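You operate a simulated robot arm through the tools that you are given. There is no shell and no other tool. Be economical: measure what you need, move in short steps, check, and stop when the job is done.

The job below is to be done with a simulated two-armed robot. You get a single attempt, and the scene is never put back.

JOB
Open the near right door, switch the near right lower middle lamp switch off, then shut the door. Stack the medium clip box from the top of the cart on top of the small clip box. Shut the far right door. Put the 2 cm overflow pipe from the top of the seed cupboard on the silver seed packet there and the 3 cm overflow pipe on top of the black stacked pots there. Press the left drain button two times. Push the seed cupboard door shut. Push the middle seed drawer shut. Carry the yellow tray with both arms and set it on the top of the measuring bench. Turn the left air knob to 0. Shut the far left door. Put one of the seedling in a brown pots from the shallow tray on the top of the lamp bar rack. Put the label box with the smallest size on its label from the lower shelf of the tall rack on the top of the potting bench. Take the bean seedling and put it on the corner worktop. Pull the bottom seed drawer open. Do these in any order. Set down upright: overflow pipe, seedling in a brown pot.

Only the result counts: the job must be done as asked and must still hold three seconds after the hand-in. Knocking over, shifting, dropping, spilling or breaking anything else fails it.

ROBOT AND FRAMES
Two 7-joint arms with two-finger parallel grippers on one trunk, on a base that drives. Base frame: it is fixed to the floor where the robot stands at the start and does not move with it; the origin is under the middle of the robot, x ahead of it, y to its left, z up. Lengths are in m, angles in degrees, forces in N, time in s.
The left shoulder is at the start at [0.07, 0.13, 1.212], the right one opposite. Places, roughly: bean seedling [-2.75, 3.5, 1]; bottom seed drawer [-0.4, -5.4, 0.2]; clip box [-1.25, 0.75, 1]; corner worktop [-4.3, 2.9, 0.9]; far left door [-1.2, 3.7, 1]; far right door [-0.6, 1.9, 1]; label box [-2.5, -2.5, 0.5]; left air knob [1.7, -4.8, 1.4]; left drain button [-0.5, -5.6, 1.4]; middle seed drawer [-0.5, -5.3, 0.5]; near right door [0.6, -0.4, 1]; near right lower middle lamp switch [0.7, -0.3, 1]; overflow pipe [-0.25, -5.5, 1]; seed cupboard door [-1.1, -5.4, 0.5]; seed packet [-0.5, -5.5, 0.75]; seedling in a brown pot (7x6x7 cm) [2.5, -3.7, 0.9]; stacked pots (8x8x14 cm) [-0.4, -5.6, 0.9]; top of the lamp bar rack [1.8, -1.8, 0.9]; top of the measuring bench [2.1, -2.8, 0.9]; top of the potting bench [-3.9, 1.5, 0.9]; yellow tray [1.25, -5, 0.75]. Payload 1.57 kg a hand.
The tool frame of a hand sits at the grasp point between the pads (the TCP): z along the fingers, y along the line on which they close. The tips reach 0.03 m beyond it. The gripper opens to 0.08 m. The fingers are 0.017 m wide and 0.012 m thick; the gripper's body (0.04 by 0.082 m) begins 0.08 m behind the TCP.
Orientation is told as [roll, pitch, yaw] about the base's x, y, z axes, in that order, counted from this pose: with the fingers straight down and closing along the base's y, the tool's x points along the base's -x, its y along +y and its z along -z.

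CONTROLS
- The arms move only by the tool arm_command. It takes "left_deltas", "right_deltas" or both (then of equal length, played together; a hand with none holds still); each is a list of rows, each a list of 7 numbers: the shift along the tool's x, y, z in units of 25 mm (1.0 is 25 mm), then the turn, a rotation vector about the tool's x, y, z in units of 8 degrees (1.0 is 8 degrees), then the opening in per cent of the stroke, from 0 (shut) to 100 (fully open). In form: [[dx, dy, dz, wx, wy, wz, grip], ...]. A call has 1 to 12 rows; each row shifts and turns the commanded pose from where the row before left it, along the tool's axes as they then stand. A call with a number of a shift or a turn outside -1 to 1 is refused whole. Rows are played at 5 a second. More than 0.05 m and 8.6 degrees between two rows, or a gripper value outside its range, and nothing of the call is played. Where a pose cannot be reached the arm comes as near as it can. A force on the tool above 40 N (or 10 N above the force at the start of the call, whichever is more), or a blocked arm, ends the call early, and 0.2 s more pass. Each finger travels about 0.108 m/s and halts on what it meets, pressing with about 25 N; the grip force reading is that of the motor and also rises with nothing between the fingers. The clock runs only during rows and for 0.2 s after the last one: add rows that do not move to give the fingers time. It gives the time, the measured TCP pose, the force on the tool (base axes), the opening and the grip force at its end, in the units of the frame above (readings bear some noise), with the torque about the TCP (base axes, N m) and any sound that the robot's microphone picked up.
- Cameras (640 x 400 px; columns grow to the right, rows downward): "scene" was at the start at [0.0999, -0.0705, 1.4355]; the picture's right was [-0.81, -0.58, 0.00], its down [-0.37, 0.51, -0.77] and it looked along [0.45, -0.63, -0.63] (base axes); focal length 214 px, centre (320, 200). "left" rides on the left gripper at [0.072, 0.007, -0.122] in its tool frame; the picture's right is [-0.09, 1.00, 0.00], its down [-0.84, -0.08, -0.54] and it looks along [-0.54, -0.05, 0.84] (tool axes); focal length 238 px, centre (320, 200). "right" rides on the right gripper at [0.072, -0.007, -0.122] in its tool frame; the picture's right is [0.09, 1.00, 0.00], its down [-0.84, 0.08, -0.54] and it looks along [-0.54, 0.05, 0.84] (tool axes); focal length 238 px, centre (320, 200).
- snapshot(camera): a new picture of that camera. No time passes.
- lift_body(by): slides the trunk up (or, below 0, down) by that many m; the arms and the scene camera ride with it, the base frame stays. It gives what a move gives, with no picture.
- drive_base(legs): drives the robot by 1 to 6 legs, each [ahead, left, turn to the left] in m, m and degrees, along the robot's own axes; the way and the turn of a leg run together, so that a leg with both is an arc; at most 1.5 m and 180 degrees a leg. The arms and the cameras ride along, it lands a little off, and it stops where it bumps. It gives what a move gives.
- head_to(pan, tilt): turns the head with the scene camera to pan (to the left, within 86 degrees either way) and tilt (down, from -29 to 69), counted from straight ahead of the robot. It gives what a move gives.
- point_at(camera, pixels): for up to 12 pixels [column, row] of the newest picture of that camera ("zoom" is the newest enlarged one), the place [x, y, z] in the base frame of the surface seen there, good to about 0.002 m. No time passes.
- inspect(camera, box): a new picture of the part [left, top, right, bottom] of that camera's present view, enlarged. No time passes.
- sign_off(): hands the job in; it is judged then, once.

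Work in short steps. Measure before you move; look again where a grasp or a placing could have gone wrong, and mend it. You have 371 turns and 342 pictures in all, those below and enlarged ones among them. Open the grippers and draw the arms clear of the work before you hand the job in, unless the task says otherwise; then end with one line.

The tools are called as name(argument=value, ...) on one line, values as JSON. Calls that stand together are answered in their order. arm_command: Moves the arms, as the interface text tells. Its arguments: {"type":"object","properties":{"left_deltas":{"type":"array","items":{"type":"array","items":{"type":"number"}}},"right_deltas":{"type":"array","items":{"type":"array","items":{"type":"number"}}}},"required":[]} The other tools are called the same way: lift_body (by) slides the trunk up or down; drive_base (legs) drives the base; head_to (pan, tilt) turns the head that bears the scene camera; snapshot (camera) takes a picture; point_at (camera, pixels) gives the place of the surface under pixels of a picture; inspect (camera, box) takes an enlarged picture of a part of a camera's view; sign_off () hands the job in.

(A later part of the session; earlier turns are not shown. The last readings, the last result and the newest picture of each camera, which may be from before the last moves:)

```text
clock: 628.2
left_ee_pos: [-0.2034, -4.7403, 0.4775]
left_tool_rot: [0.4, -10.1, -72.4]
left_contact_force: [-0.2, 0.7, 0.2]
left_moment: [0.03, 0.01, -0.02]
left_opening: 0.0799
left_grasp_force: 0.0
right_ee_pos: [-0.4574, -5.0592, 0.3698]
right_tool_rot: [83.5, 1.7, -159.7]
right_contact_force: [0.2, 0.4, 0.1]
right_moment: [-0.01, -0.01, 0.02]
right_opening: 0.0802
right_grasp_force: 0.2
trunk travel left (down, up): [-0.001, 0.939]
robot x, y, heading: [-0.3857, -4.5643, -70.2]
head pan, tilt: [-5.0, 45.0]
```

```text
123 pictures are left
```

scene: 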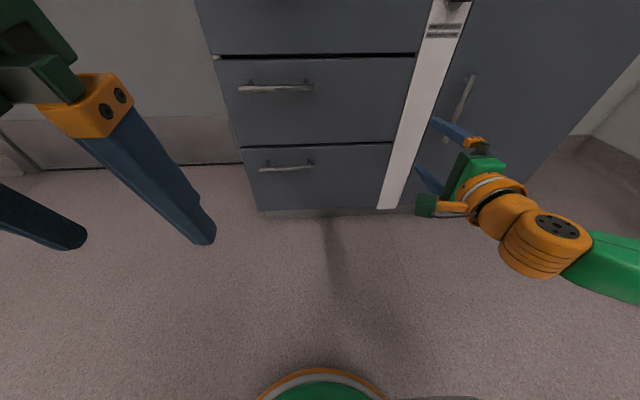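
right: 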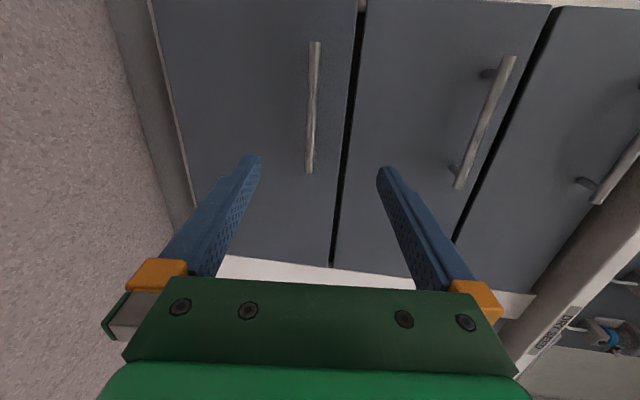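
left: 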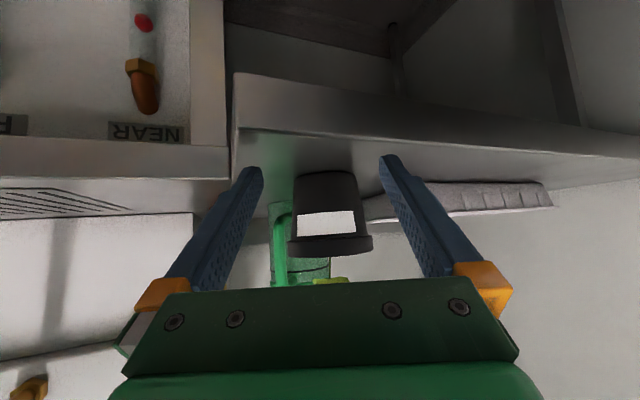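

The arm is at its lower limit. I tip the tool 12° downward and try lowering further.

arm_command(right_deltas=[[0, 0, 0, 0.75, 0, 0, 100], [0, 0, 0, 0.75, 0, 0, 100], [0, -0.6, 0, 0, 0, 0, 100], [0, -0.6, 0, 0, 0, 0, 100], [0, 0, 0, 0, 0, 0, 100]])

snapshot(camera="right")

```text
clock: 629.4
left_ee_pos: [-0.2037, -4.7396, 0.4766]
left_tool_rot: [0.3, -10.2, -72.4]
left_contact_force: [-0.8, -0.9, -0.6]
left_moment: [-0.02, -0.06, 0.01]
left_opening: 0.0801
left_grasp_force: 0.0
right_ee_pos: [-0.4593, -5.051, 0.3392]
right_tool_rot: [71.5, 1.7, -159.6]
right_contact_force: [-0.5, 0.3, 0.6]
right_moment: [-0.01, -0.03, 0.01]
right_opening: 0.0803
right_grasp_force: 0.1
trunk travel left (down, up): [-0.001, 0.939]
robot x, y, heading: [-0.3858, -4.5622, -70.3]
head pan, tilt: [-5.0, 45.0]
```

```text
122 pictures are left
```

right: 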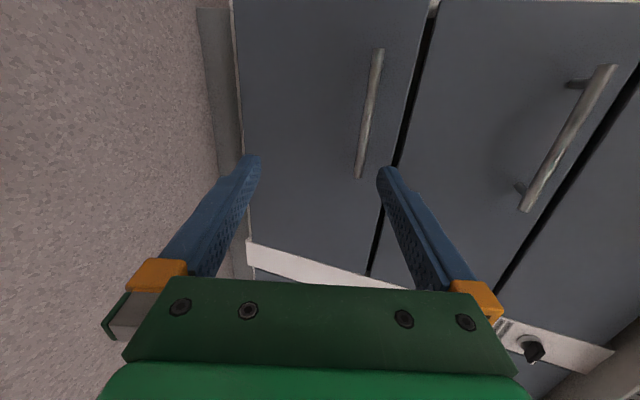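

Height is right (z 0.339). Drive ahead 0.2 m to the bar.

drive_base(legs=[[0.205, 0, 0]])

snapshot(camera="right")

snapshot(camera="scene")

```text
clock: 631.0
left_ee_pos: [-0.1353, -4.9308, 0.4769]
left_tool_rot: [0.4, -10.1, -72.4]
left_contact_force: [-0.2, 0.5, -0.5]
left_moment: [0.01, 0.0, 0.03]
left_opening: 0.0802
left_grasp_force: 0.0
right_ee_pos: [-0.392, -5.2422, 0.3398]
right_tool_rot: [71.4, 1.7, -159.6]
right_contact_force: [-0.5, -0.3, -0.6]
right_moment: [-0.01, -0.01, -0.02]
right_opening: 0.08
right_grasp_force: 0.0
trunk travel left (down, up): [-0.001, 0.939]
robot x, y, heading: [-0.3174, -4.7552, -70.5]
head pan, tilt: [-5.0, 45.0]
```

```text
121 pictures are left
```

right: 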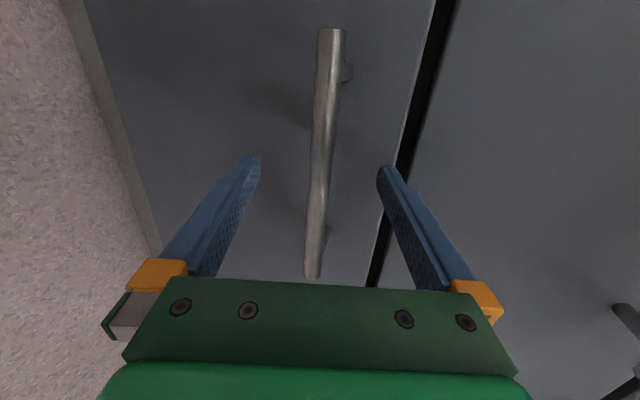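

```text
120 pictures are left
```

scene: 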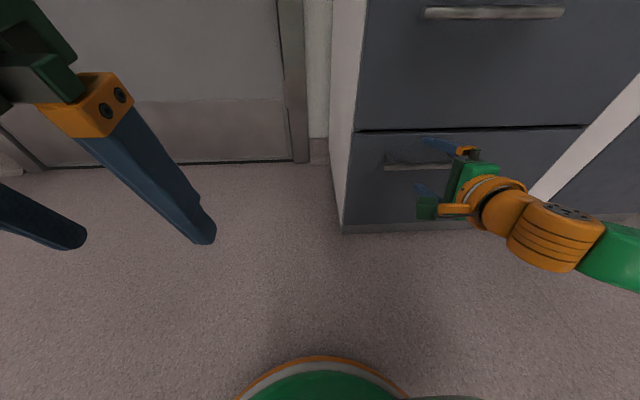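

The bar is between the fingers near the tips; advance 1 cm and close.

drive_base(legs=[[0.012, 0, 0]])

arm_command(right_deltas=[[0, 0, 0, 0, 0, 0, 0], [0, 0, 0, 0, 0, 0, 0], [0, 0, 0, 0, 0, 0, 0], [0, 0, 0, 0, 0, 0, 0], [0, 0, 0, 0, 0, 0, 0]])

drive_base(legs=[[-0.12, 0, 0]])

snapshot(camera="scene")

```text
clock: 631.8
left_ee_pos: [-0.1323, -4.94, 0.4781]
left_tool_rot: [0.3, -10.4, -72.4]
left_contact_force: [-0.9, -0.6, -1.3]
left_moment: [-0.02, 0.01, -0.03]
left_opening: 0.0802
left_grasp_force: 0.1
right_ee_pos: [-0.3893, -5.2513, 0.3442]
right_tool_rot: [71.9, 1.6, -159.7]
right_contact_force: [-12.7, 37.7, 5.2]
right_moment: [-1.56, -0.49, -0.27]
right_opening: 0.0733
right_grasp_force: 0.0
trunk travel left (down, up): [-0.001, 0.939]
robot x, y, heading: [-0.314, -4.7698, -70.3]
head pan, tilt: [-5.0, 45.0]
```

```text
clock: 633.0
left_ee_pos: [-0.1313, -4.9432, 0.477]
left_tool_rot: [0.5, -9.9, -72.6]
left_contact_force: [1.1, 0.7, -0.7]
left_moment: [0.0, -0.02, -0.03]
left_opening: 0.08
left_grasp_force: 0.0
right_ee_pos: [-0.3882, -5.2524, 0.337]
right_tool_rot: [71.1, 1.9, -159.6]
right_contact_force: [-3.5, 30.1, -26.7]
right_moment: [0.1, 0.58, -0.17]
right_opening: 0.0139
right_grasp_force: 30.1
trunk travel left (down, up): [-0.001, 0.939]
robot x, y, heading: [-0.3159, -4.7681, -70.3]
head pan, tilt: [-5.0, 45.0]
```

```text
clock: 634.2
left_ee_pos: [-0.1691, -4.8308, 0.4764]
left_tool_rot: [0.4, -9.7, -72.2]
left_contact_force: [-0.4, 0.7, 0.3]
left_moment: [0.03, 0.04, 0.0]
left_opening: 0.08
left_grasp_force: 0.1
right_ee_pos: [-0.4265, -5.1422, 0.3368]
right_tool_rot: [71.0, 1.8, -159.2]
right_contact_force: [20.6, 7.8, -28.2]
right_moment: [0.04, 0.38, 0.34]
right_opening: 0.014
right_grasp_force: 30.5
trunk travel left (down, up): [-0.001, 0.939]
robot x, y, heading: [-0.3518, -4.6548, -70.1]
head pan, tilt: [-5.0, 45.0]
```

```text
119 pictures are left
```

scene: 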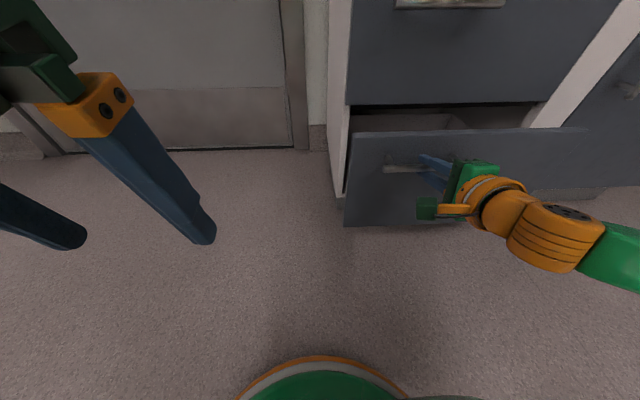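

The drawer is opening. Pull a further 0.12 m.

drive_base(legs=[[-0.13, 0, 0]])

snapshot(camera="scene")

```text
clock: 635.5
left_ee_pos: [-0.2139, -4.7066, 0.4762]
left_tool_rot: [0.3, -9.8, -72.4]
left_contact_force: [-0.9, 0.2, 0.2]
left_moment: [0.0, 0.0, 0.0]
left_opening: 0.0799
left_grasp_force: 0.0
right_ee_pos: [-0.4713, -5.0162, 0.3371]
right_tool_rot: [71.1, 1.8, -159.5]
right_contact_force: [20.4, 7.5, -21.6]
right_moment: [0.04, 0.3, 0.31]
right_opening: 0.0137
right_grasp_force: 30.2
trunk travel left (down, up): [-0.001, 0.939]
robot x, y, heading: [-0.397, -4.5291, -70.3]
head pan, tilt: [-5.0, 45.0]
```

```text
118 pictures are left
```

scene: 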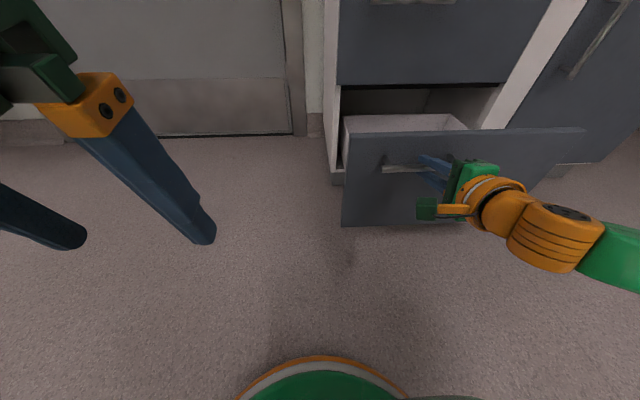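

Open by ~0.24 m. A bit more, then release.

drive_base(legs=[[-0.06, 0, 0]])

arm_command(right_deltas=[[0, 0, 0, 0, 0, 0, 100], [0, 0, 0, 0, 0, 0, 100], [0, 0, 0, 0, 0, 0, 100], [0, 0, 0, 0, 0, 0, 100], [0, 0, 0, 0, 0, 0, 100]])

drive_base(legs=[[-0.35, 0, 0]])

snapshot(camera="scene")

```text
clock: 636.4
left_ee_pos: [-0.2367, -4.6479, 0.4789]
left_tool_rot: [0.3, -10.0, -72.4]
left_contact_force: [0.0, -0.3, 0.3]
left_moment: [-0.02, 0.03, -0.01]
left_opening: 0.0796
left_grasp_force: 0.0
right_ee_pos: [-0.4925, -4.9587, 0.34]
right_tool_rot: [71.5, 1.8, -159.3]
right_contact_force: [2.7, 0.9, 3.2]
right_moment: [-0.23, 0.44, 0.09]
right_opening: 0.0137
right_grasp_force: 30.3
trunk travel left (down, up): [-0.001, 0.939]
robot x, y, heading: [-0.4179, -4.4734, -70.3]
head pan, tilt: [-5.0, 45.0]
```

```text
clock: 637.6
left_ee_pos: [-0.2363, -4.6494, 0.4769]
left_tool_rot: [0.5, -10.1, -72.6]
left_contact_force: [0.0, -0.5, -0.2]
left_moment: [0.01, 0.01, 0.0]
left_opening: 0.08
left_grasp_force: 0.0
right_ee_pos: [-0.4922, -4.9596, 0.3398]
right_tool_rot: [71.4, 1.8, -159.3]
right_contact_force: [0.4, -0.4, -0.1]
right_moment: [0.02, 0.0, -0.03]
right_opening: 0.0798
right_grasp_force: 0.0
trunk travel left (down, up): [-0.001, 0.939]
robot x, y, heading: [-0.4182, -4.4701, -70.4]
head pan, tilt: [-5.0, 45.0]
```

```text
clock: 639.9
left_ee_pos: [-0.3498, -4.3291, 0.4775]
left_tool_rot: [0.3, -10.1, -72.0]
left_contact_force: [0.7, -0.1, -0.1]
left_moment: [0.02, -0.02, 0.0]
left_opening: 0.0798
left_grasp_force: 0.2
right_ee_pos: [-0.6035, -4.6416, 0.3395]
right_tool_rot: [71.5, 1.7, -158.8]
right_contact_force: [0.2, -0.3, -0.4]
right_moment: [-0.03, 0.04, 0.0]
right_opening: 0.0801
right_grasp_force: 0.0
trunk travel left (down, up): [-0.001, 0.939]
robot x, y, heading: [-0.5368, -4.1593, -69.7]
head pan, tilt: [-5.0, 45.0]
```

```text
117 pictures are left
```

scene: 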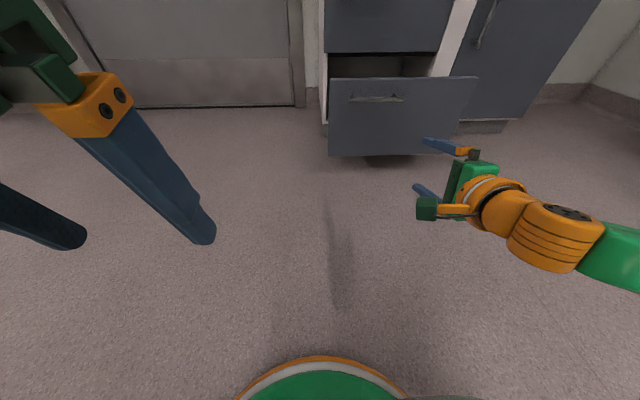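

Drawer open ~0.3 m. I raise the trunk, unroll the right hand, and slide left towards the air panel.

lift_body(by=0.4)

lift_body(by=0.4)

arm_command(right_deltas=[[0, 0, 0, 0, 0, -1, 100], [0, 0, 0, 0, 0, -1, 100], [0, 0, 0, 0, 0, -1, 100], [0, 0, 0, 0, 0, -1, 100], [0, 0, 0, 0, 0, -1, 100], [0, 0, 0, 0, 0, -1, 100], [0, 0, 0, 0, 0, -1, 100], [0, 0, 0, 0, 0, -1, 100], [0, 0, 0, 0, 0, -1, 100], [0, 0, 0, 0, 0, -1, 100], [0, 0, 0, 0, 0, -1, 100], [0, 0, 0, 0, 0, -0.25, 100]])

drive_base(legs=[[0.1, 1.4, -1]])

head_to(pan=5, tilt=20)

snapshot(camera="scene")

```text
clock: 643.7
left_ee_pos: [-0.3494, -4.3291, 0.8781]
left_tool_rot: [0.4, -10.1, -71.9]
left_contact_force: [-0.6, 0.2, -0.2]
left_moment: [-0.01, -0.01, 0.0]
left_opening: 0.08
left_grasp_force: 0.0
right_ee_pos: [-0.604, -4.6426, 0.7391]
right_tool_rot: [71.4, 1.7, -158.9]
right_contact_force: [0.4, -0.4, 0.1]
right_moment: [-0.01, 0.01, 0.0]
right_opening: 0.0799
right_grasp_force: 0.1
trunk travel left (down, up): [-0.401, 0.539]
robot x, y, heading: [-0.5355, -4.1574, -69.9]
head pan, tilt: [-5.0, 45.0]
```

```text
clock: 647.5
left_ee_pos: [-0.3509, -4.329, 1.2766]
left_tool_rot: [0.4, -10.2, -72.1]
left_contact_force: [0.0, -0.4, -0.3]
left_moment: [0.01, 0.01, 0.0]
left_opening: 0.0798
left_grasp_force: 0.1
right_ee_pos: [-0.6037, -4.6416, 1.1402]
right_tool_rot: [71.4, 1.8, -158.8]
right_contact_force: [0.0, -0.7, 0.2]
right_moment: [0.03, -0.02, -0.03]
right_opening: 0.0797
right_grasp_force: 0.0
trunk travel left (down, up): [-0.801, 0.139]
robot x, y, heading: [-0.5361, -4.1544, -69.6]
head pan, tilt: [-5.0, 45.0]
```

```text
clock: 650.1
left_ee_pos: [-0.3491, -4.3281, 1.2764]
left_tool_rot: [0.4, -10.1, -72.1]
left_contact_force: [-0.7, 0.2, 0.3]
left_moment: [0.01, 0.0, -0.03]
left_opening: 0.08
left_grasp_force: 0.0
right_ee_pos: [-0.6036, -4.6436, 1.14]
right_tool_rot: [5.3, -71.5, -73.8]
right_contact_force: [0.3, 0.7, 0.5]
right_moment: [0.02, 0.01, -0.04]
right_opening: 0.0799
right_grasp_force: 0.0
trunk travel left (down, up): [-0.801, 0.139]
robot x, y, heading: [-0.5339, -4.1573, -69.9]
head pan, tilt: [-5.0, 45.0]
```

```text
clock: 657.2
left_ee_pos: [1.0143, -3.9538, 1.2771]
left_tool_rot: [0.4, -10.1, -73.3]
left_contact_force: [-0.6, -0.3, 0.0]
left_moment: [0.01, -0.01, 0.01]
left_opening: 0.0802
left_grasp_force: 0.2
right_ee_pos: [0.7534, -4.2617, 1.1401]
right_tool_rot: [5.7, -71.3, -75.5]
right_contact_force: [-0.4, -1.0, 0.9]
right_moment: [-0.01, 0.01, -0.01]
right_opening: 0.0798
right_grasp_force: 0.0
trunk travel left (down, up): [-0.801, 0.139]
robot x, y, heading: [0.835, -3.7784, -71.0]
head pan, tilt: [-5.0, 45.0]
```

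```text
clock: 658.1
left_ee_pos: [1.0146, -3.9535, 1.277]
left_tool_rot: [0.4, -10.1, -73.2]
left_contact_force: [0.7, -0.3, 0.0]
left_moment: [0.0, 0.02, 0.02]
left_opening: 0.0798
left_grasp_force: 0.1
right_ee_pos: [0.7542, -4.2621, 1.1385]
right_tool_rot: [5.7, -71.3, -75.4]
right_contact_force: [-0.6, -0.3, -0.8]
right_moment: [-0.02, -0.07, 0.0]
right_opening: 0.0799
right_grasp_force: 0.0
trunk travel left (down, up): [-0.801, 0.139]
robot x, y, heading: [0.8347, -3.7755, -71.1]
head pan, tilt: [5.0, 20.0]
```

```text
116 pictures are left
```

scene: 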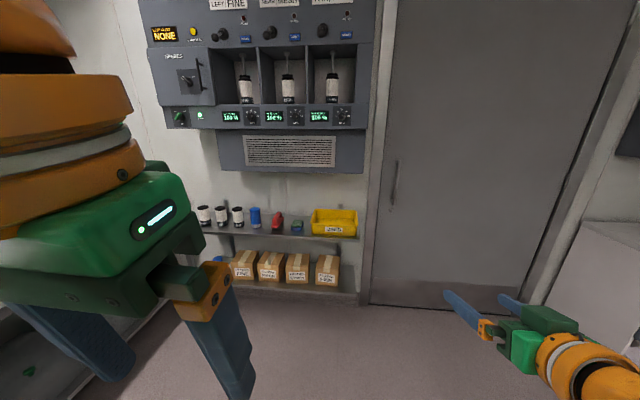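

Zoom on the air panel and the shelf with the yellow tray.

inspect(camera="scene", box=[150, 0, 370, 135])

inspect(camera="scene", box=[190, 195, 370, 300])

point_at(camera="scene", pixels=[[252, 115], [296, 116], [220, 36], [335, 212], [335, 232], [312, 215], [357, 212], [312, 236], [357, 238], [310, 233], [280, 236]])

```text
2.91 times, centred on (260, 68) of scene
```

zoom: 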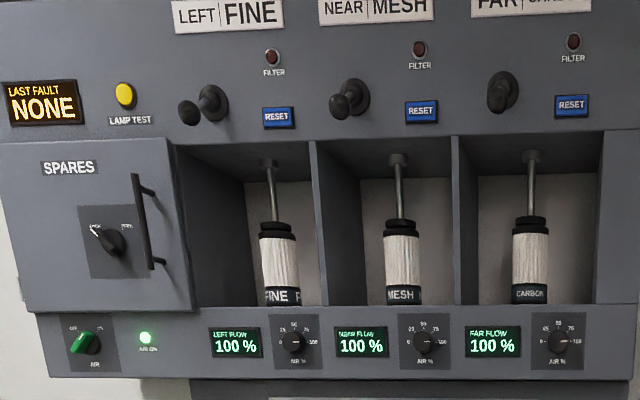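

```text
3.56 times, centred on (280, 248) of scene
```

zoom: 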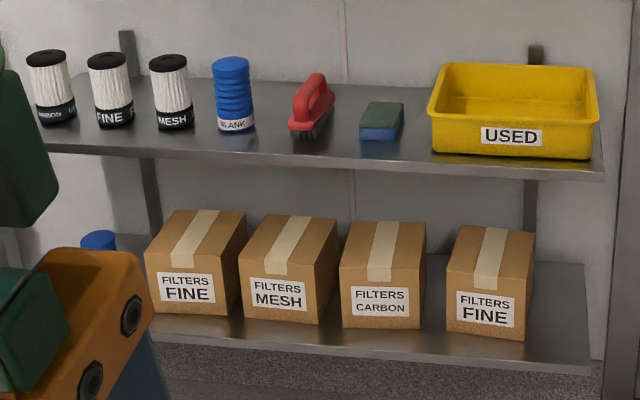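

```text
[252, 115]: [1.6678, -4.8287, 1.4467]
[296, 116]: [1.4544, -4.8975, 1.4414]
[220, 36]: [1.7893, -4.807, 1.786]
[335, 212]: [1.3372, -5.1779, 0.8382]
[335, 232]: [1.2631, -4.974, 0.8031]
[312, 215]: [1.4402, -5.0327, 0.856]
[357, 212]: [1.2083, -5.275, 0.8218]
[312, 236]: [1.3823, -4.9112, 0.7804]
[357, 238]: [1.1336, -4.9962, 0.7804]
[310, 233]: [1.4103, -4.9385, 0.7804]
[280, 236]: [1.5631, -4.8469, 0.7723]
```

The left air knob reads 100 % at (1.668,-4.829,1.447); 0 is at 9 o'clock, so ~180° counter-clockwise. I raise the right hand, flatten it and roll +90°.

lift_body(by=0.138)

arm_command(right_deltas=[[-0.94, 0, -0.31, 0, 0, 0, 100], [-0.94, 0, -0.31, 0, 0, 0, 100], [-0.94, 0, -0.31, 0, 0, 0, 100], [-0.94, 0, -0.31, 0, 0, 0, 100], [-0.94, 0, -0.31, 0, 0, 0, 100], [-0.94, 0, -0.31, 0, 0, 0, 100], [-0.75, 0, -0.25, 0, 0, 0, 100], [0, 0, 0, 0, -0.7, 0, 100], [0, 0, 0, 0, -0.7, 0, 100], [0, 0, 0, 0, -0.7, 0, 100], [0, 0, 0, 0, 0, 0, 100]])

arm_command(right_deltas=[[0, 0, 0, 0, 0, 1, 60], [0, 0, 0, 0, 0, 1, 60], [0, 0, 0, 0, 0, 1, 60], [0, 0, 0, 0, 0, 1, 60], [0, 0, 0, 0, 0, 1, 60], [0, 0, 0, 0, 0, 1, 60], [0, 0, 0, 0, 0, 1, 60], [0, 0, 0, 0, 0, 1, 60], [0, 0, 0, 0, 0, 1, 60], [0, 0, 0, 0, 0, 1, 60], [0, 0, 0, 0, 0, 1, 60], [0, 0, 0, 0, 0, 0, 60]])

drive_base(legs=[[0.35, 0.7, 0]])

head_to(pan=-12, tilt=5)

snapshot(camera="scene")

snapshot(camera="right")

```text
clock: 659.7
left_ee_pos: [1.0149, -3.9545, 1.4154]
left_tool_rot: [0.4, -10.2, -73.1]
left_contact_force: [-0.2, 0.6, -1.0]
left_moment: [0.01, 0.0, 0.01]
left_opening: 0.08
left_grasp_force: 0.0
right_ee_pos: [0.7555, -4.2633, 1.2783]
right_tool_rot: [5.6, -71.4, -75.4]
right_contact_force: [0.2, -0.8, 0.7]
right_moment: [-0.01, 0.02, -0.02]
right_opening: 0.08
right_grasp_force: 0.0
trunk travel left (down, up): [-0.939, 0.001]
robot x, y, heading: [0.8348, -3.7773, -71.0]
head pan, tilt: [5.0, 20.0]
```

```text
clock: 662.1
left_ee_pos: [1.0152, -3.9544, 1.414]
left_tool_rot: [0.5, -10.0, -73.2]
left_contact_force: [-0.2, -0.1, 0.0]
left_moment: [0.04, 0.02, -0.01]
left_opening: 0.0801
left_grasp_force: 0.0
right_ee_pos: [0.7498, -4.2637, 1.4468]
right_tool_rot: [47.1, -87.4, -117.1]
right_contact_force: [0.3, 0.0, -0.7]
right_moment: [0.02, 0.02, -0.01]
right_opening: 0.0801
right_grasp_force: 0.1
trunk travel left (down, up): [-0.939, 0.001]
robot x, y, heading: [0.8358, -3.7778, -71.2]
head pan, tilt: [5.0, 20.0]
```

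```text
clock: 664.7
left_ee_pos: [1.0145, -3.9552, 1.4158]
left_tool_rot: [0.4, -10.1, -73.1]
left_contact_force: [0.5, 0.0, -0.3]
left_moment: [-0.02, 0.03, -0.02]
left_opening: 0.0797
left_grasp_force: 0.0
right_ee_pos: [0.7506, -4.2652, 1.4463]
right_tool_rot: [88.2, 0.0, -160.0]
right_contact_force: [-0.1, 1.1, -0.1]
right_moment: [0.0, 0.01, 0.03]
right_opening: 0.0484
right_grasp_force: 0.3
trunk travel left (down, up): [-0.939, 0.001]
robot x, y, heading: [0.8368, -3.7781, -70.9]
head pan, tilt: [5.0, 20.0]
```

```text
clock: 668.9
left_ee_pos: [1.7935, -4.0472, 1.4152]
left_tool_rot: [0.4, -10.0, -72.6]
left_contact_force: [1.0, -0.5, -0.3]
left_moment: [-0.02, -0.01, 0.03]
left_opening: 0.08
left_grasp_force: 0.1
right_ee_pos: [1.5317, -4.3592, 1.4469]
right_tool_rot: [88.2, 0.0, -159.4]
right_contact_force: [0.1, 0.0, -0.1]
right_moment: [-0.02, 0.03, 0.02]
right_opening: 0.0483
right_grasp_force: 0.1
trunk travel left (down, up): [-0.939, 0.001]
robot x, y, heading: [1.6155, -3.8747, -70.2]
head pan, tilt: [5.0, 20.0]
```

```text
clock: 669.7
left_ee_pos: [1.7948, -4.0485, 1.4147]
left_tool_rot: [0.4, -10.1, -72.5]
left_contact_force: [-0.1, 0.5, -0.4]
left_moment: [-0.03, 0.0, 0.03]
left_opening: 0.0801
left_grasp_force: 0.0
right_ee_pos: [1.5338, -4.3597, 1.4465]
right_tool_rot: [88.2, -0.2, -159.3]
right_contact_force: [-0.2, -0.3, -0.2]
right_moment: [0.0, 0.01, 0.01]
right_opening: 0.048
right_grasp_force: 0.0
trunk travel left (down, up): [-0.939, 0.001]
robot x, y, heading: [1.6154, -3.8715, -70.6]
head pan, tilt: [-12.0, 5.0]
```

```text
113 pictures are left
```

scene: 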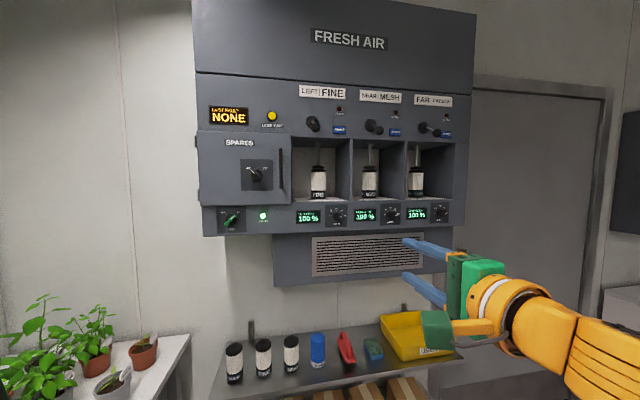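

```text
112 pictures are left
```

right: 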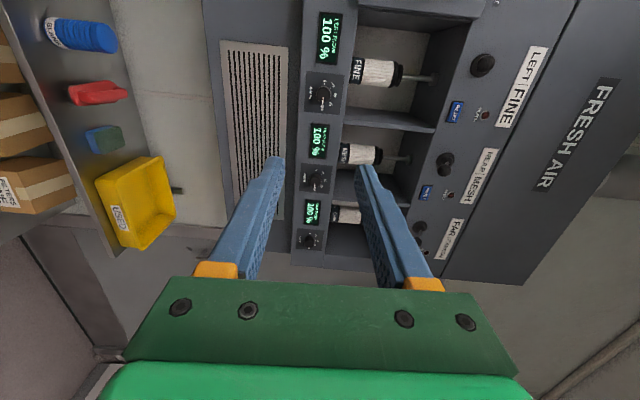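

Zoom the left knob in the scene and measure.

inspect(camera="scene", box=[310, 195, 370, 235])

point_at(camera="scene", pixels=[[338, 215], [336, 215], [341, 215], [338, 211], [338, 219], [330, 208], [346, 220]])

```text
10.00 times, centred on (340, 215) of scene
```

zoom: 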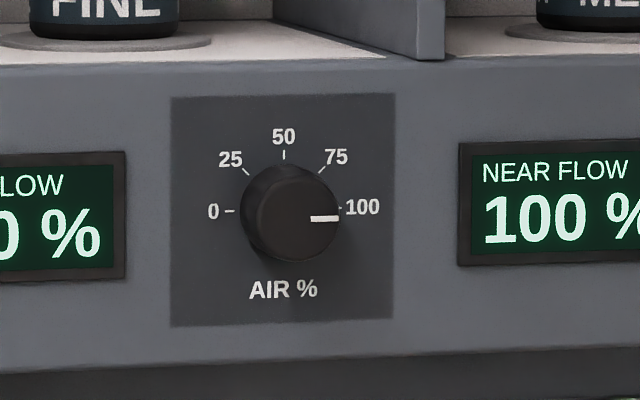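

```text
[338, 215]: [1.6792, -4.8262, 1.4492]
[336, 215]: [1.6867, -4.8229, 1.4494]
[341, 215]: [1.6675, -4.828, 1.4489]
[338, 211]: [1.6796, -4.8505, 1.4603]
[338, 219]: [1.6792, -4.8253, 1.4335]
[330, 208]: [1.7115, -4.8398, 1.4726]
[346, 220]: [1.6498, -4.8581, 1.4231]
```

Knob centre (1.683,-4.8255,1.445), Ø≈47 mm, front 26 mm off the panel. I open to 90 % and drive ahead 0.42 m.

arm_command(right_deltas=[[0, 0, 0, 0, 0, 0.2, 95], [0, 0, 0, 0, 0, 0, 95], [0, 0, 0, 0, 0, 0, 95]])

drive_base(legs=[[0.41, -0.014, -0.8]])

snapshot(camera="right")

inspect(camera="right", box=[240, 90, 400, 230])

```text
clock: 670.5
left_ee_pos: [1.7958, -4.0471, 1.4144]
left_tool_rot: [0.5, -10.1, -72.6]
left_contact_force: [0.2, -0.2, 0.1]
left_moment: [-0.02, -0.02, 0.01]
left_opening: 0.0802
left_grasp_force: 0.0
right_ee_pos: [1.5338, -4.3607, 1.4465]
right_tool_rot: [88.2, 1.4, -159.5]
right_contact_force: [0.4, -0.4, 0.3]
right_moment: [0.0, -0.01, 0.02]
right_opening: 0.0762
right_grasp_force: 0.0
trunk travel left (down, up): [-0.939, 0.001]
robot x, y, heading: [1.6121, -3.8756, -70.3]
head pan, tilt: [-12.0, 5.0]
```

```text
clock: 673.1
left_ee_pos: [1.9105, -4.4356, 1.4154]
left_tool_rot: [0.4, -10.2, -73.8]
left_contact_force: [0.1, 0.8, -0.5]
left_moment: [-0.01, 0.0, -0.01]
left_opening: 0.0802
left_grasp_force: 0.1
right_ee_pos: [1.6434, -4.7439, 1.4471]
right_tool_rot: [88.4, 1.5, -160.7]
right_contact_force: [-0.4, 0.5, 0.3]
right_moment: [0.02, 0.02, 0.03]
right_opening: 0.0758
right_grasp_force: 0.0
trunk travel left (down, up): [-0.939, 0.001]
robot x, y, heading: [1.7366, -4.2627, -71.5]
head pan, tilt: [-12.0, 5.0]
```

```text
110 pictures are left
```

right: 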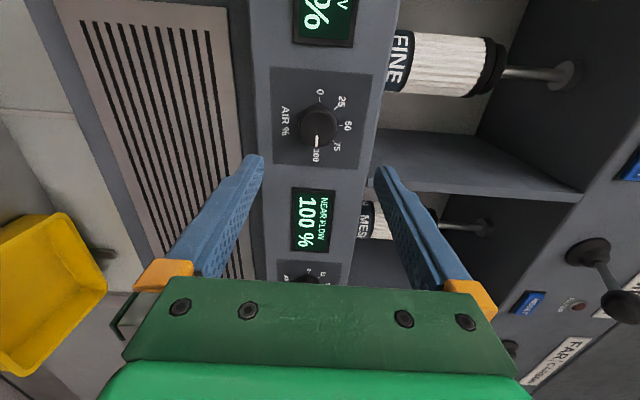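

```text
2.86 times, centred on (320, 160) of right
```

zoom: 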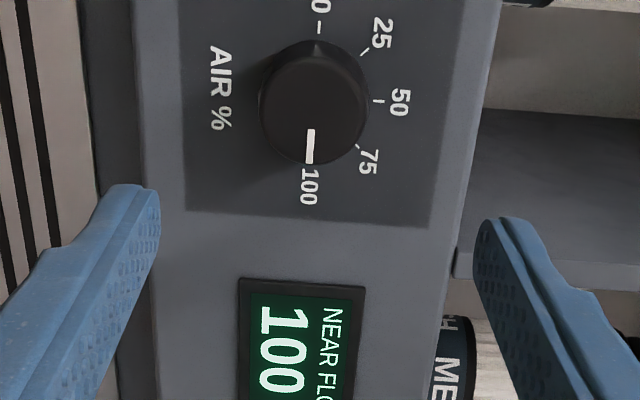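

I shift 12 mm left, 2 mm down, and advance 7 cm.

arm_command(right_deltas=[[0.5, -0.1, 0.4, 0, 0, 0, 95], [0, 0, 0.8, 0, 0, 0, 95], [0, 0, 0.8, 0, 0, 0, 95], [0, 0, 0.8, 0, 0, 0, 95], [0, 0, 0, 0, 0, 0, 95]])

snapshot(camera="right")

```text
clock: 674.3
left_ee_pos: [1.9116, -4.4388, 1.4159]
left_tool_rot: [0.4, -10.0, -73.6]
left_contact_force: [-0.4, -0.6, 0.2]
left_moment: [0.01, 0.01, 0.0]
left_opening: 0.0799
left_grasp_force: 0.0
right_ee_pos: [1.6793, -4.8061, 1.4431]
right_tool_rot: [88.2, 1.3, -160.5]
right_contact_force: [0.6, -0.2, 0.0]
right_moment: [0.01, -0.02, 0.03]
right_opening: 0.076
right_grasp_force: 0.1
trunk travel left (down, up): [-0.939, 0.001]
robot x, y, heading: [1.7315, -4.2565, -71.7]
head pan, tilt: [-12.0, 5.0]
```

```text
108 pictures are left
```

right: 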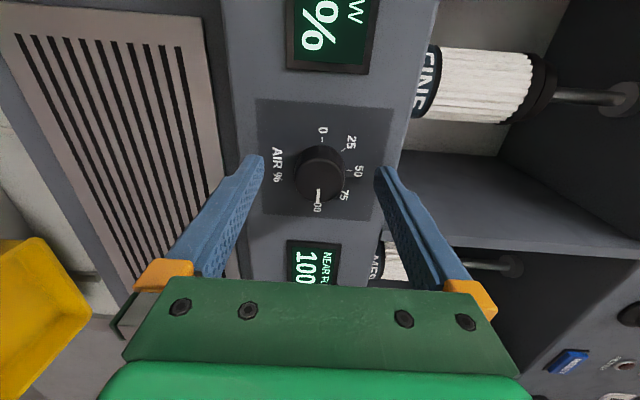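

Well centred. Advance 9 mm and close on the knob.

arm_command(right_deltas=[[0, 0, 0.36, 0, 0, 0, 95], [0, 0, 0, 0, 0, 0, 30], [0, 0, 0, 0, 0, 0, 30], [0, 0, 0, 0, 0, 0, 30], [0, 0, 0, 0, 0, 0, 30]])

snapshot(camera="right")

```text
clock: 675.5
left_ee_pos: [1.9114, -4.438, 1.415]
left_tool_rot: [0.4, -10.0, -73.6]
left_contact_force: [0.6, -0.2, -0.3]
left_moment: [-0.04, 0.01, -0.02]
left_opening: 0.0797
left_grasp_force: 0.1
right_ee_pos: [1.6829, -4.8162, 1.4426]
right_tool_rot: [88.2, 1.4, -160.5]
right_contact_force: [-0.4, 0.8, 1.3]
right_moment: [0.02, 0.01, -0.33]
right_opening: 0.0353
right_grasp_force: 42.0
trunk travel left (down, up): [-0.939, 0.001]
robot x, y, heading: [1.7314, -4.259, -71.3]
head pan, tilt: [-12.0, 5.0]
```

```text
107 pictures are left
```

right: 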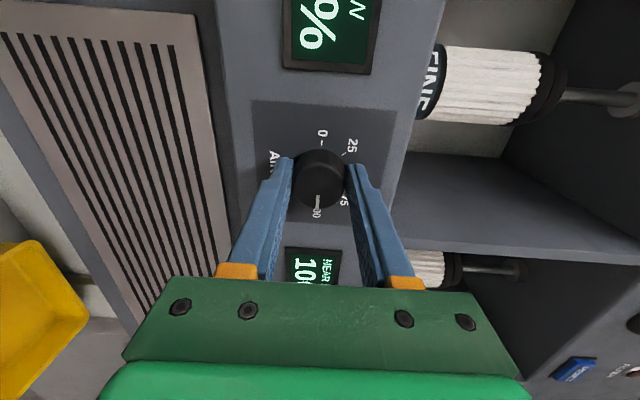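

Gripped. Rotate 88° counter-clockwise.

arm_command(right_deltas=[[0, 0, 0, 0, 0, -1, 30], [0, 0, 0, 0, 0, -1, 30], [0, 0, 0, 0, 0, -1, 30], [0, 0, 0, 0, 0, -1, 30], [0, 0, 0, 0, 0, -1, 30], [0, 0, 0, 0, 0, -1, 30], [0, 0, 0, 0, 0, -1, 30], [0, 0, 0, 0, 0, -1, 30], [0, 0, 0, 0, 0, -1, 30], [0, 0, 0, 0, 0, -1, 30], [0, 0, 0, 0, 0, -1, 30], [0, 0, 0, 0, 0, 0, 30]])

snapshot(camera="right")

```text
clock: 678.1
left_ee_pos: [1.9077, -4.4387, 1.4152]
left_tool_rot: [0.5, -10.1, -73.6]
left_contact_force: [-0.2, 0.0, -0.1]
left_moment: [0.03, 0.02, -0.03]
left_opening: 0.0799
left_grasp_force: 0.1
right_ee_pos: [1.678, -4.8177, 1.4403]
right_tool_rot: [62.5, -86.1, -133.1]
right_contact_force: [-2.9, 10.4, -25.3]
right_moment: [0.72, 0.25, 0.07]
right_opening: 0.0352
right_grasp_force: 42.1
trunk travel left (down, up): [-0.939, 0.001]
robot x, y, heading: [1.7307, -4.2618, -71.4]
head pan, tilt: [-12.0, 5.0]
```

```text
106 pictures are left
```

right: 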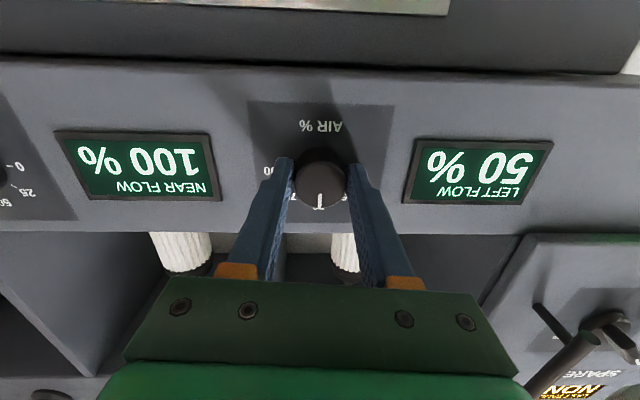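

LEFT FLOW reads 50 %. Continue turning.

arm_command(right_deltas=[[0, 0, 0, 0, 0, -1, 30], [0, 0, 0, 0, 0, -1, 30], [0, 0, 0, 0, 0, -1, 30], [0, 0, 0, 0, 0, -1, 30], [0, 0, 0, 0, 0, -1, 30], [0, 0, 0, 0, 0, -1, 30], [0, 0, 0, 0, 0, 0, 30]])

snapshot(camera="right")

```text
clock: 679.7
left_ee_pos: [1.9069, -4.4387, 1.4162]
left_tool_rot: [0.5, -10.1, -73.8]
left_contact_force: [0.4, 0.4, 0.2]
left_moment: [-0.03, -0.03, 0.01]
left_opening: 0.0799
left_grasp_force: 0.1
right_ee_pos: [1.6774, -4.8161, 1.4431]
right_tool_rot: [-87.6, -45.4, 17.7]
right_contact_force: [-5.1, 12.0, -25.3]
right_moment: [0.92, 0.36, -0.31]
right_opening: 0.0354
right_grasp_force: 41.8
trunk travel left (down, up): [-0.939, 0.001]
robot x, y, heading: [1.7338, -4.2609, -71.5]
head pan, tilt: [-12.0, 5.0]
```

```text
105 pictures are left
```

right: 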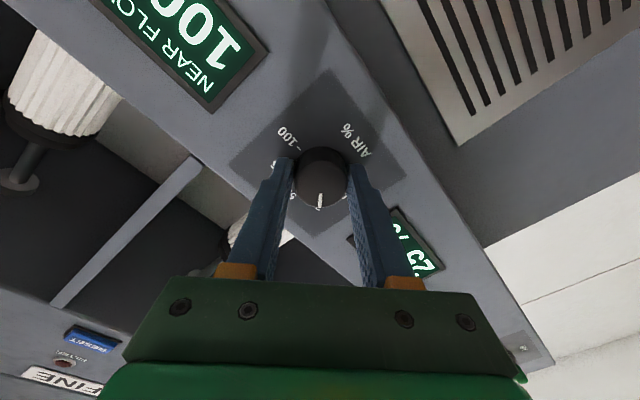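

Now about 25 %. Continue another 48°.

arm_command(right_deltas=[[0, 0, 0, 0, 0, -1, 30], [0, 0, 0, 0, 0, -1, 30], [0, 0, 0, 0, 0, -1, 30], [0, 0, 0, 0, 0, -1, 30], [0, 0, 0, 0, 0, -1, 30], [0, 0, 0, 0, 0, -0.5, 30], [0, 0, 0, 0, 0, 0, 30]])

head_to(pan=0, tilt=0)

snapshot(camera="scene")

snapshot(camera="right")

```text
clock: 681.3
left_ee_pos: [1.9071, -4.4393, 1.4145]
left_tool_rot: [0.6, -10.1, -73.6]
left_contact_force: [-0.8, 0.5, 0.2]
left_moment: [0.0, 0.03, 0.02]
left_opening: 0.0803
left_grasp_force: 0.1
right_ee_pos: [1.6782, -4.817, 1.4425]
right_tool_rot: [-88.5, -1.5, 19.4]
right_contact_force: [-4.7, -2.8, 4.0]
right_moment: [-0.15, -0.02, -0.99]
right_opening: 0.0355
right_grasp_force: 42.7
trunk travel left (down, up): [-0.939, 0.001]
robot x, y, heading: [1.7333, -4.2632, -71.5]
head pan, tilt: [-12.0, 5.0]
```

```text
clock: 682.0
left_ee_pos: [1.9063, -4.4397, 1.4155]
left_tool_rot: [0.7, -10.2, -73.7]
left_contact_force: [0.2, -0.1, -0.2]
left_moment: [0.03, 0.0, -0.07]
left_opening: 0.0798
left_grasp_force: 0.0
right_ee_pos: [1.6778, -4.8174, 1.4431]
right_tool_rot: [-88.5, -1.6, 19.5]
right_contact_force: [-6.7, -8.2, 17.2]
right_moment: [-0.45, -0.18, -0.23]
right_opening: 0.0353
right_grasp_force: 41.8
trunk travel left (down, up): [-0.939, 0.001]
robot x, y, heading: [1.7314, -4.2587, -71.7]
head pan, tilt: [0.0, 0.0]
```

```text
104 pictures are left
```

scene: 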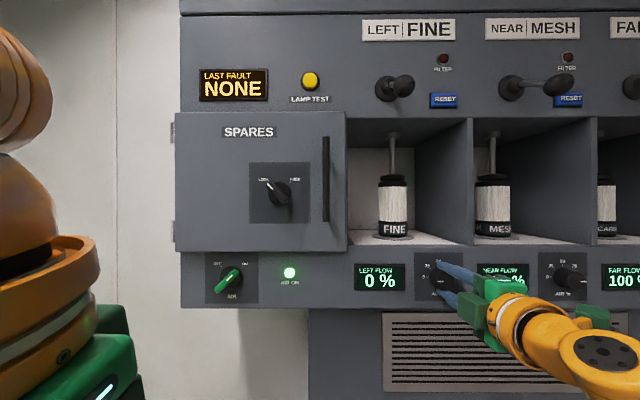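

```text
103 pictures are left
```

right: 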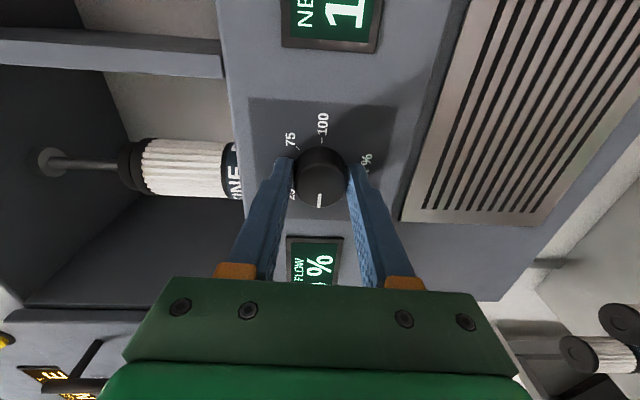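

LEFT FLOW reads 0 %. Release, retract, and verify.

arm_command(right_deltas=[[0, 0, 0, 0, 0, 0, 95], [0, 0, 0, 0, 0, 0, 95], [0, 0, 0, 0, 0, 0, 95], [0, 0, 0, 0, 0, 0, 95], [0, 0, -0.9, 0, 0, 0, 95], [0, 0, -0.9, 0, 0, 0, 95], [0, 0, -0.9, 0, 0, 0, 95]])

inspect(camera="scene", box=[340, 240, 470, 320])

```text
clock: 683.6
left_ee_pos: [1.9109, -4.4386, 1.4144]
left_tool_rot: [0.3, -10.1, -73.7]
left_contact_force: [0.8, -0.2, 0.1]
left_moment: [0.01, 0.0, 0.0]
left_opening: 0.08
left_grasp_force: 0.0
right_ee_pos: [1.6607, -4.7532, 1.4441]
right_tool_rot: [-88.3, -1.4, 19.3]
right_contact_force: [0.2, 0.0, 0.3]
right_moment: [-0.01, 0.02, 0.01]
right_opening: 0.0761
right_grasp_force: 0.1
trunk travel left (down, up): [-0.939, 0.001]
robot x, y, heading: [1.7347, -4.2583, -71.7]
head pan, tilt: [0.0, 0.0]
```

```text
4.92 times, centred on (405, 280) of scene
```

zoom: 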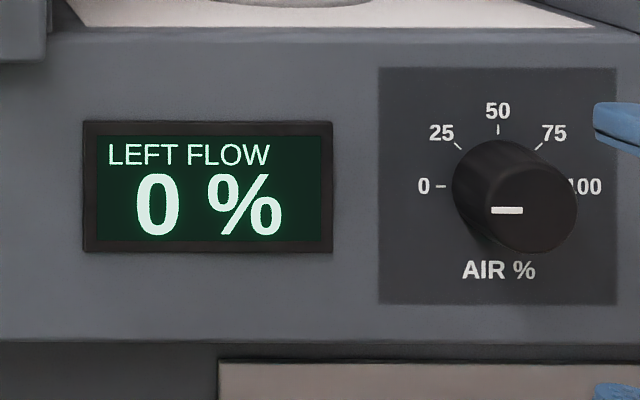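

Knob verified at 0 %. Now the yellow tray: I back off, restore both hands to the forward-tilted (45°) pose.

drive_base(legs=[[-0.35, -0.3, 0]])

arm_command(right_deltas=[[0, 0, 0, 0, 0, 1, 100], [0, 0, 0, 0, 0, 1, 100], [0, 0, 0, 0, 0, 1, 100], [0, 0, 0, 0, 0, 1, 100], [0, 0, 0, 0, 0, 1, 100], [0, 0, 0, 0, 0, 1, 100], [0, 0, 0, 0, 0, 1, 100], [0, 0, 0, 0, 0, 1, 100], [0, 0, 0, 0, 0, 1, 100], [0, 0, 0, 0, 0, 1, 100], [0, 0, 0, 0, 0, 1, 100], [0, 0, 0, 0, 0, 0.2, 100]], left_deltas=[[-0.6, 0, 0, 0, -1, 0, 100], [-0.6, 0, 0.2, 0, -1, 0, 100], [-0.6, 0, 0.3, 0, -1, 0, 100], [-0.6, 0, 0.4, 0, -1, 0, 100], [-0.6, 0, 0.6, 0, -0.4, 0, 100], [-0.6, 0, 0.6, 0, 0, 0, 100], [-0.6, 0, 0.6, 0, 0, 0, 100], [-0.6, 0, 0.6, 0, 0, 0, 100], [0.7, 0, 0.7, 0, 0, 0, 100], [0.7, 0, 0.7, 0, 0, 0, 100], [0.7, 0, 0.7, 0, 0, 0, 100], [0.7, 0, 0.7, 0, 0, 0, 100]])

arm_command(right_deltas=[[0, 0, 0, 0, 1, 0, 100], [0, 0, 0, 0, 1, 0, 100], [0, 0, 0, 0, 1, 0, 100], [0, 0, 0, 0, 1, 0, 100], [0, 0, 0, 0, 1, 0, 100], [0, 0, 0, 0, 0.6, 0, 100], [0.7, 0, 0.7, 0, 0, 0, 100], [0.7, 0, 0.7, 0, 0, 0, 100], [0.7, 0, 0.7, 0, 0, 0, 100], [0.7, 0, 0.7, 0, 0, 0, 100], [0.7, 0, 0.7, 0, 0, 0, 100], [0, 0, 0, 0, 0, 0, 100]])

head_to(pan=0, tilt=35)

snapshot(camera="scene")

```text
clock: 686.4
left_ee_pos: [1.5122, -4.1921, 1.4149]
left_tool_rot: [0.2, -10.0, -73.8]
left_contact_force: [0.5, 0.5, -0.1]
left_moment: [0.01, 0.04, -0.02]
left_opening: 0.0801
left_grasp_force: 0.1
right_ee_pos: [1.2609, -4.5076, 1.4434]
right_tool_rot: [-88.1, -1.3, 19.3]
right_contact_force: [-0.4, 0.1, -0.7]
right_moment: [-0.01, -0.01, 0.01]
right_opening: 0.076
right_grasp_force: 0.0
trunk travel left (down, up): [-0.939, 0.001]
robot x, y, heading: [1.3354, -4.0121, -71.6]
head pan, tilt: [0.0, 0.0]
```

```text
clock: 689.0
left_ee_pos: [1.5541, -4.3318, 1.3183]
left_tool_rot: [0.5, -45.1, -74.1]
left_contact_force: [-0.8, 0.0, -0.2]
left_moment: [0.01, 0.01, 0.01]
left_opening: 0.0799
left_grasp_force: 0.0
right_ee_pos: [1.2585, -4.5065, 1.4426]
right_tool_rot: [31.7, -87.9, -102.2]
right_contact_force: [1.1, 0.3, 0.2]
right_moment: [-0.02, 0.01, 0.0]
right_opening: 0.0803
right_grasp_force: 0.1
trunk travel left (down, up): [-0.939, 0.001]
robot x, y, heading: [1.3298, -4.0107, -71.7]
head pan, tilt: [0.0, 0.0]
```

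```text
clock: 691.6
left_ee_pos: [1.5538, -4.3309, 1.3193]
left_tool_rot: [0.5, -45.3, -74.1]
left_contact_force: [-0.4, 0.3, 0.2]
left_moment: [0.02, -0.02, 0.0]
left_opening: 0.0799
left_grasp_force: 0.1
right_ee_pos: [1.2602, -4.5001, 1.3196]
right_tool_rot: [1.4, -43.3, -71.6]
right_contact_force: [0.0, -0.5, 0.2]
right_moment: [-0.01, 0.0, 0.04]
right_opening: 0.0801
right_grasp_force: 0.2
trunk travel left (down, up): [-0.939, 0.001]
robot x, y, heading: [1.3317, -4.012, -71.8]
head pan, tilt: [0.0, 0.0]
```

```text
clock: 692.6
left_ee_pos: [1.554, -4.3308, 1.3186]
left_tool_rot: [0.5, -45.3, -74.1]
left_contact_force: [-0.3, -0.1, 0.7]
left_moment: [-0.02, -0.02, 0.0]
left_opening: 0.0799
left_grasp_force: 0.1
right_ee_pos: [1.2599, -4.5004, 1.3182]
right_tool_rot: [1.4, -43.4, -71.6]
right_contact_force: [0.0, -0.8, 0.2]
right_moment: [-0.03, 0.03, 0.0]
right_opening: 0.0797
right_grasp_force: 0.1
trunk travel left (down, up): [-0.939, 0.001]
robot x, y, heading: [1.3333, -4.0101, -71.4]
head pan, tilt: [0.0, 35.0]
```

```text
101 pictures are left
```

scene: 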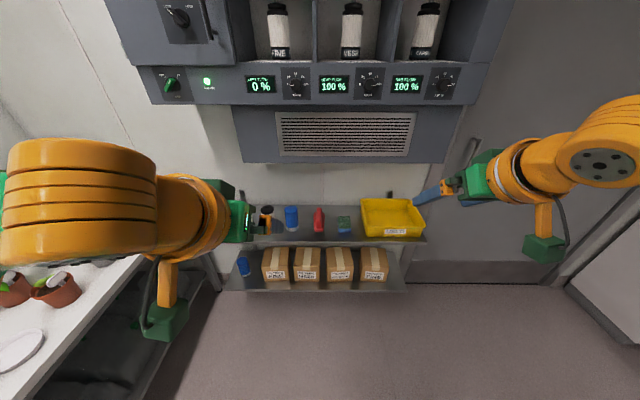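

Zoom and measure the tray's rim.

inspect(camera="scene", box=[345, 185, 440, 250])

point_at(camera="zoom", pixels=[[105, 95], [475, 100], [130, 310], [530, 310], [120, 200], [495, 200], [330, 305], [300, 200], [135, 330], [525, 335], [300, 100], [250, 260]])

```text
6.15 times, centred on (392, 218) of scene
```

zoom: 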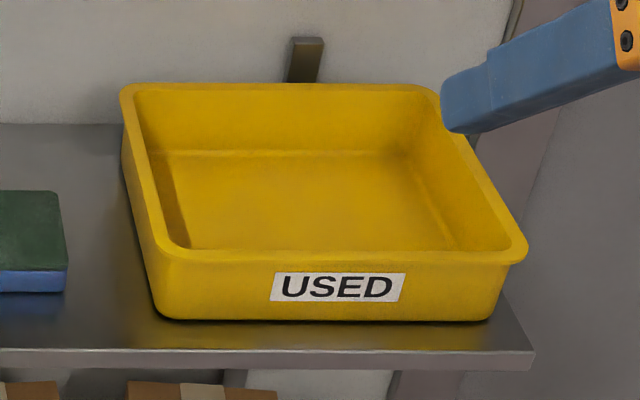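

```text
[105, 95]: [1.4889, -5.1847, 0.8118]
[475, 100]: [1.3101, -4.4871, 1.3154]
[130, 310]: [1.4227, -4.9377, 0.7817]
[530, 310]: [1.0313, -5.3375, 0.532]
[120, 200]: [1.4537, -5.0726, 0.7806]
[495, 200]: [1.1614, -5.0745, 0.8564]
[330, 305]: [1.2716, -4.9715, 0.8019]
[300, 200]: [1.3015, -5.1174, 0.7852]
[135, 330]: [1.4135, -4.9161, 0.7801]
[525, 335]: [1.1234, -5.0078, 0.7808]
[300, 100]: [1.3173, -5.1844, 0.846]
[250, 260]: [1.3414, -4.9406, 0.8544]
```

Measure left and right rim lines.

point_at(camera="zoom", pixels=[[128, 100], [138, 140], [148, 180], [160, 225], [170, 250], [470, 145], [485, 175], [505, 215], [520, 248], [135, 88], [430, 90], [155, 180]])

```text
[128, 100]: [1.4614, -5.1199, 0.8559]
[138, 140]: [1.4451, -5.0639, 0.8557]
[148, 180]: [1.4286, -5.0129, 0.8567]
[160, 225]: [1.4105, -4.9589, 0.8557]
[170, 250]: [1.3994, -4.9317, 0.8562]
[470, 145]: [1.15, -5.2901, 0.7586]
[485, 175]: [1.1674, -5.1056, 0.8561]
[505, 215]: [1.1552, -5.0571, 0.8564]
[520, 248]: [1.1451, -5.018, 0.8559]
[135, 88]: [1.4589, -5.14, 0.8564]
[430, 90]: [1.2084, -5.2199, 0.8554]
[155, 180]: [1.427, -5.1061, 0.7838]
```

Tray rims: left c≈-0.245, right c≈-0.522, z 0.856, n from -5.11 to -5.34. I set the hands 0.277 m apart at equal reach and half open.

arm_command(left_deltas=[[-0.55, -0.27, 0.55, 0, 0, 0, 50], [-0.55, -0.27, 0.55, 0, 0, 0, 50], [-0.48, -0.26, 0.48, 0, 0, 0, 50], [0, 0, 0, 0, 0, 0, 50]], right_deltas=[[0.1, 0.48, -0.1, 0, 0, 0, 50], [0.1, 0.48, -0.1, 0, 0, 0, 50], [0.1, 0.48, -0.1, 0, 0, 0, 50], [0, 0, 0, 0, 0, 0, 50]])

lift_body(by=-0.35)

```text
clock: 693.6
left_ee_pos: [1.5503, -4.3953, 1.3189]
left_tool_rot: [0.5, -45.2, -74.1]
left_contact_force: [-0.5, 0.1, 0.2]
left_moment: [0.02, -0.01, -0.02]
left_opening: 0.0401
left_grasp_force: 0.1
right_ee_pos: [1.2908, -4.4793, 1.3187]
right_tool_rot: [1.4, -43.4, -71.5]
right_contact_force: [-0.5, 0.8, 0.2]
right_moment: [0.0, 0.0, -0.04]
right_opening: 0.04
right_grasp_force: 0.1
trunk travel left (down, up): [-0.939, 0.001]
robot x, y, heading: [1.3318, -4.0125, -71.8]
head pan, tilt: [0.0, 35.0]
```

```text
clock: 697.0
left_ee_pos: [1.5502, -4.3949, 0.9692]
left_tool_rot: [0.5, -45.3, -74.2]
left_contact_force: [-0.6, 0.0, 0.7]
left_moment: [-0.02, 0.01, 0.0]
left_opening: 0.0402
left_grasp_force: 0.0
right_ee_pos: [1.2913, -4.4811, 0.9696]
right_tool_rot: [1.4, -43.3, -71.6]
right_contact_force: [-0.3, -0.1, -0.5]
right_moment: [0.04, 0.0, 0.04]
right_opening: 0.0399
right_grasp_force: 0.0
trunk travel left (down, up): [-0.589, 0.351]
robot x, y, heading: [1.3341, -4.0115, -71.7]
head pan, tilt: [0.0, 35.0]
```

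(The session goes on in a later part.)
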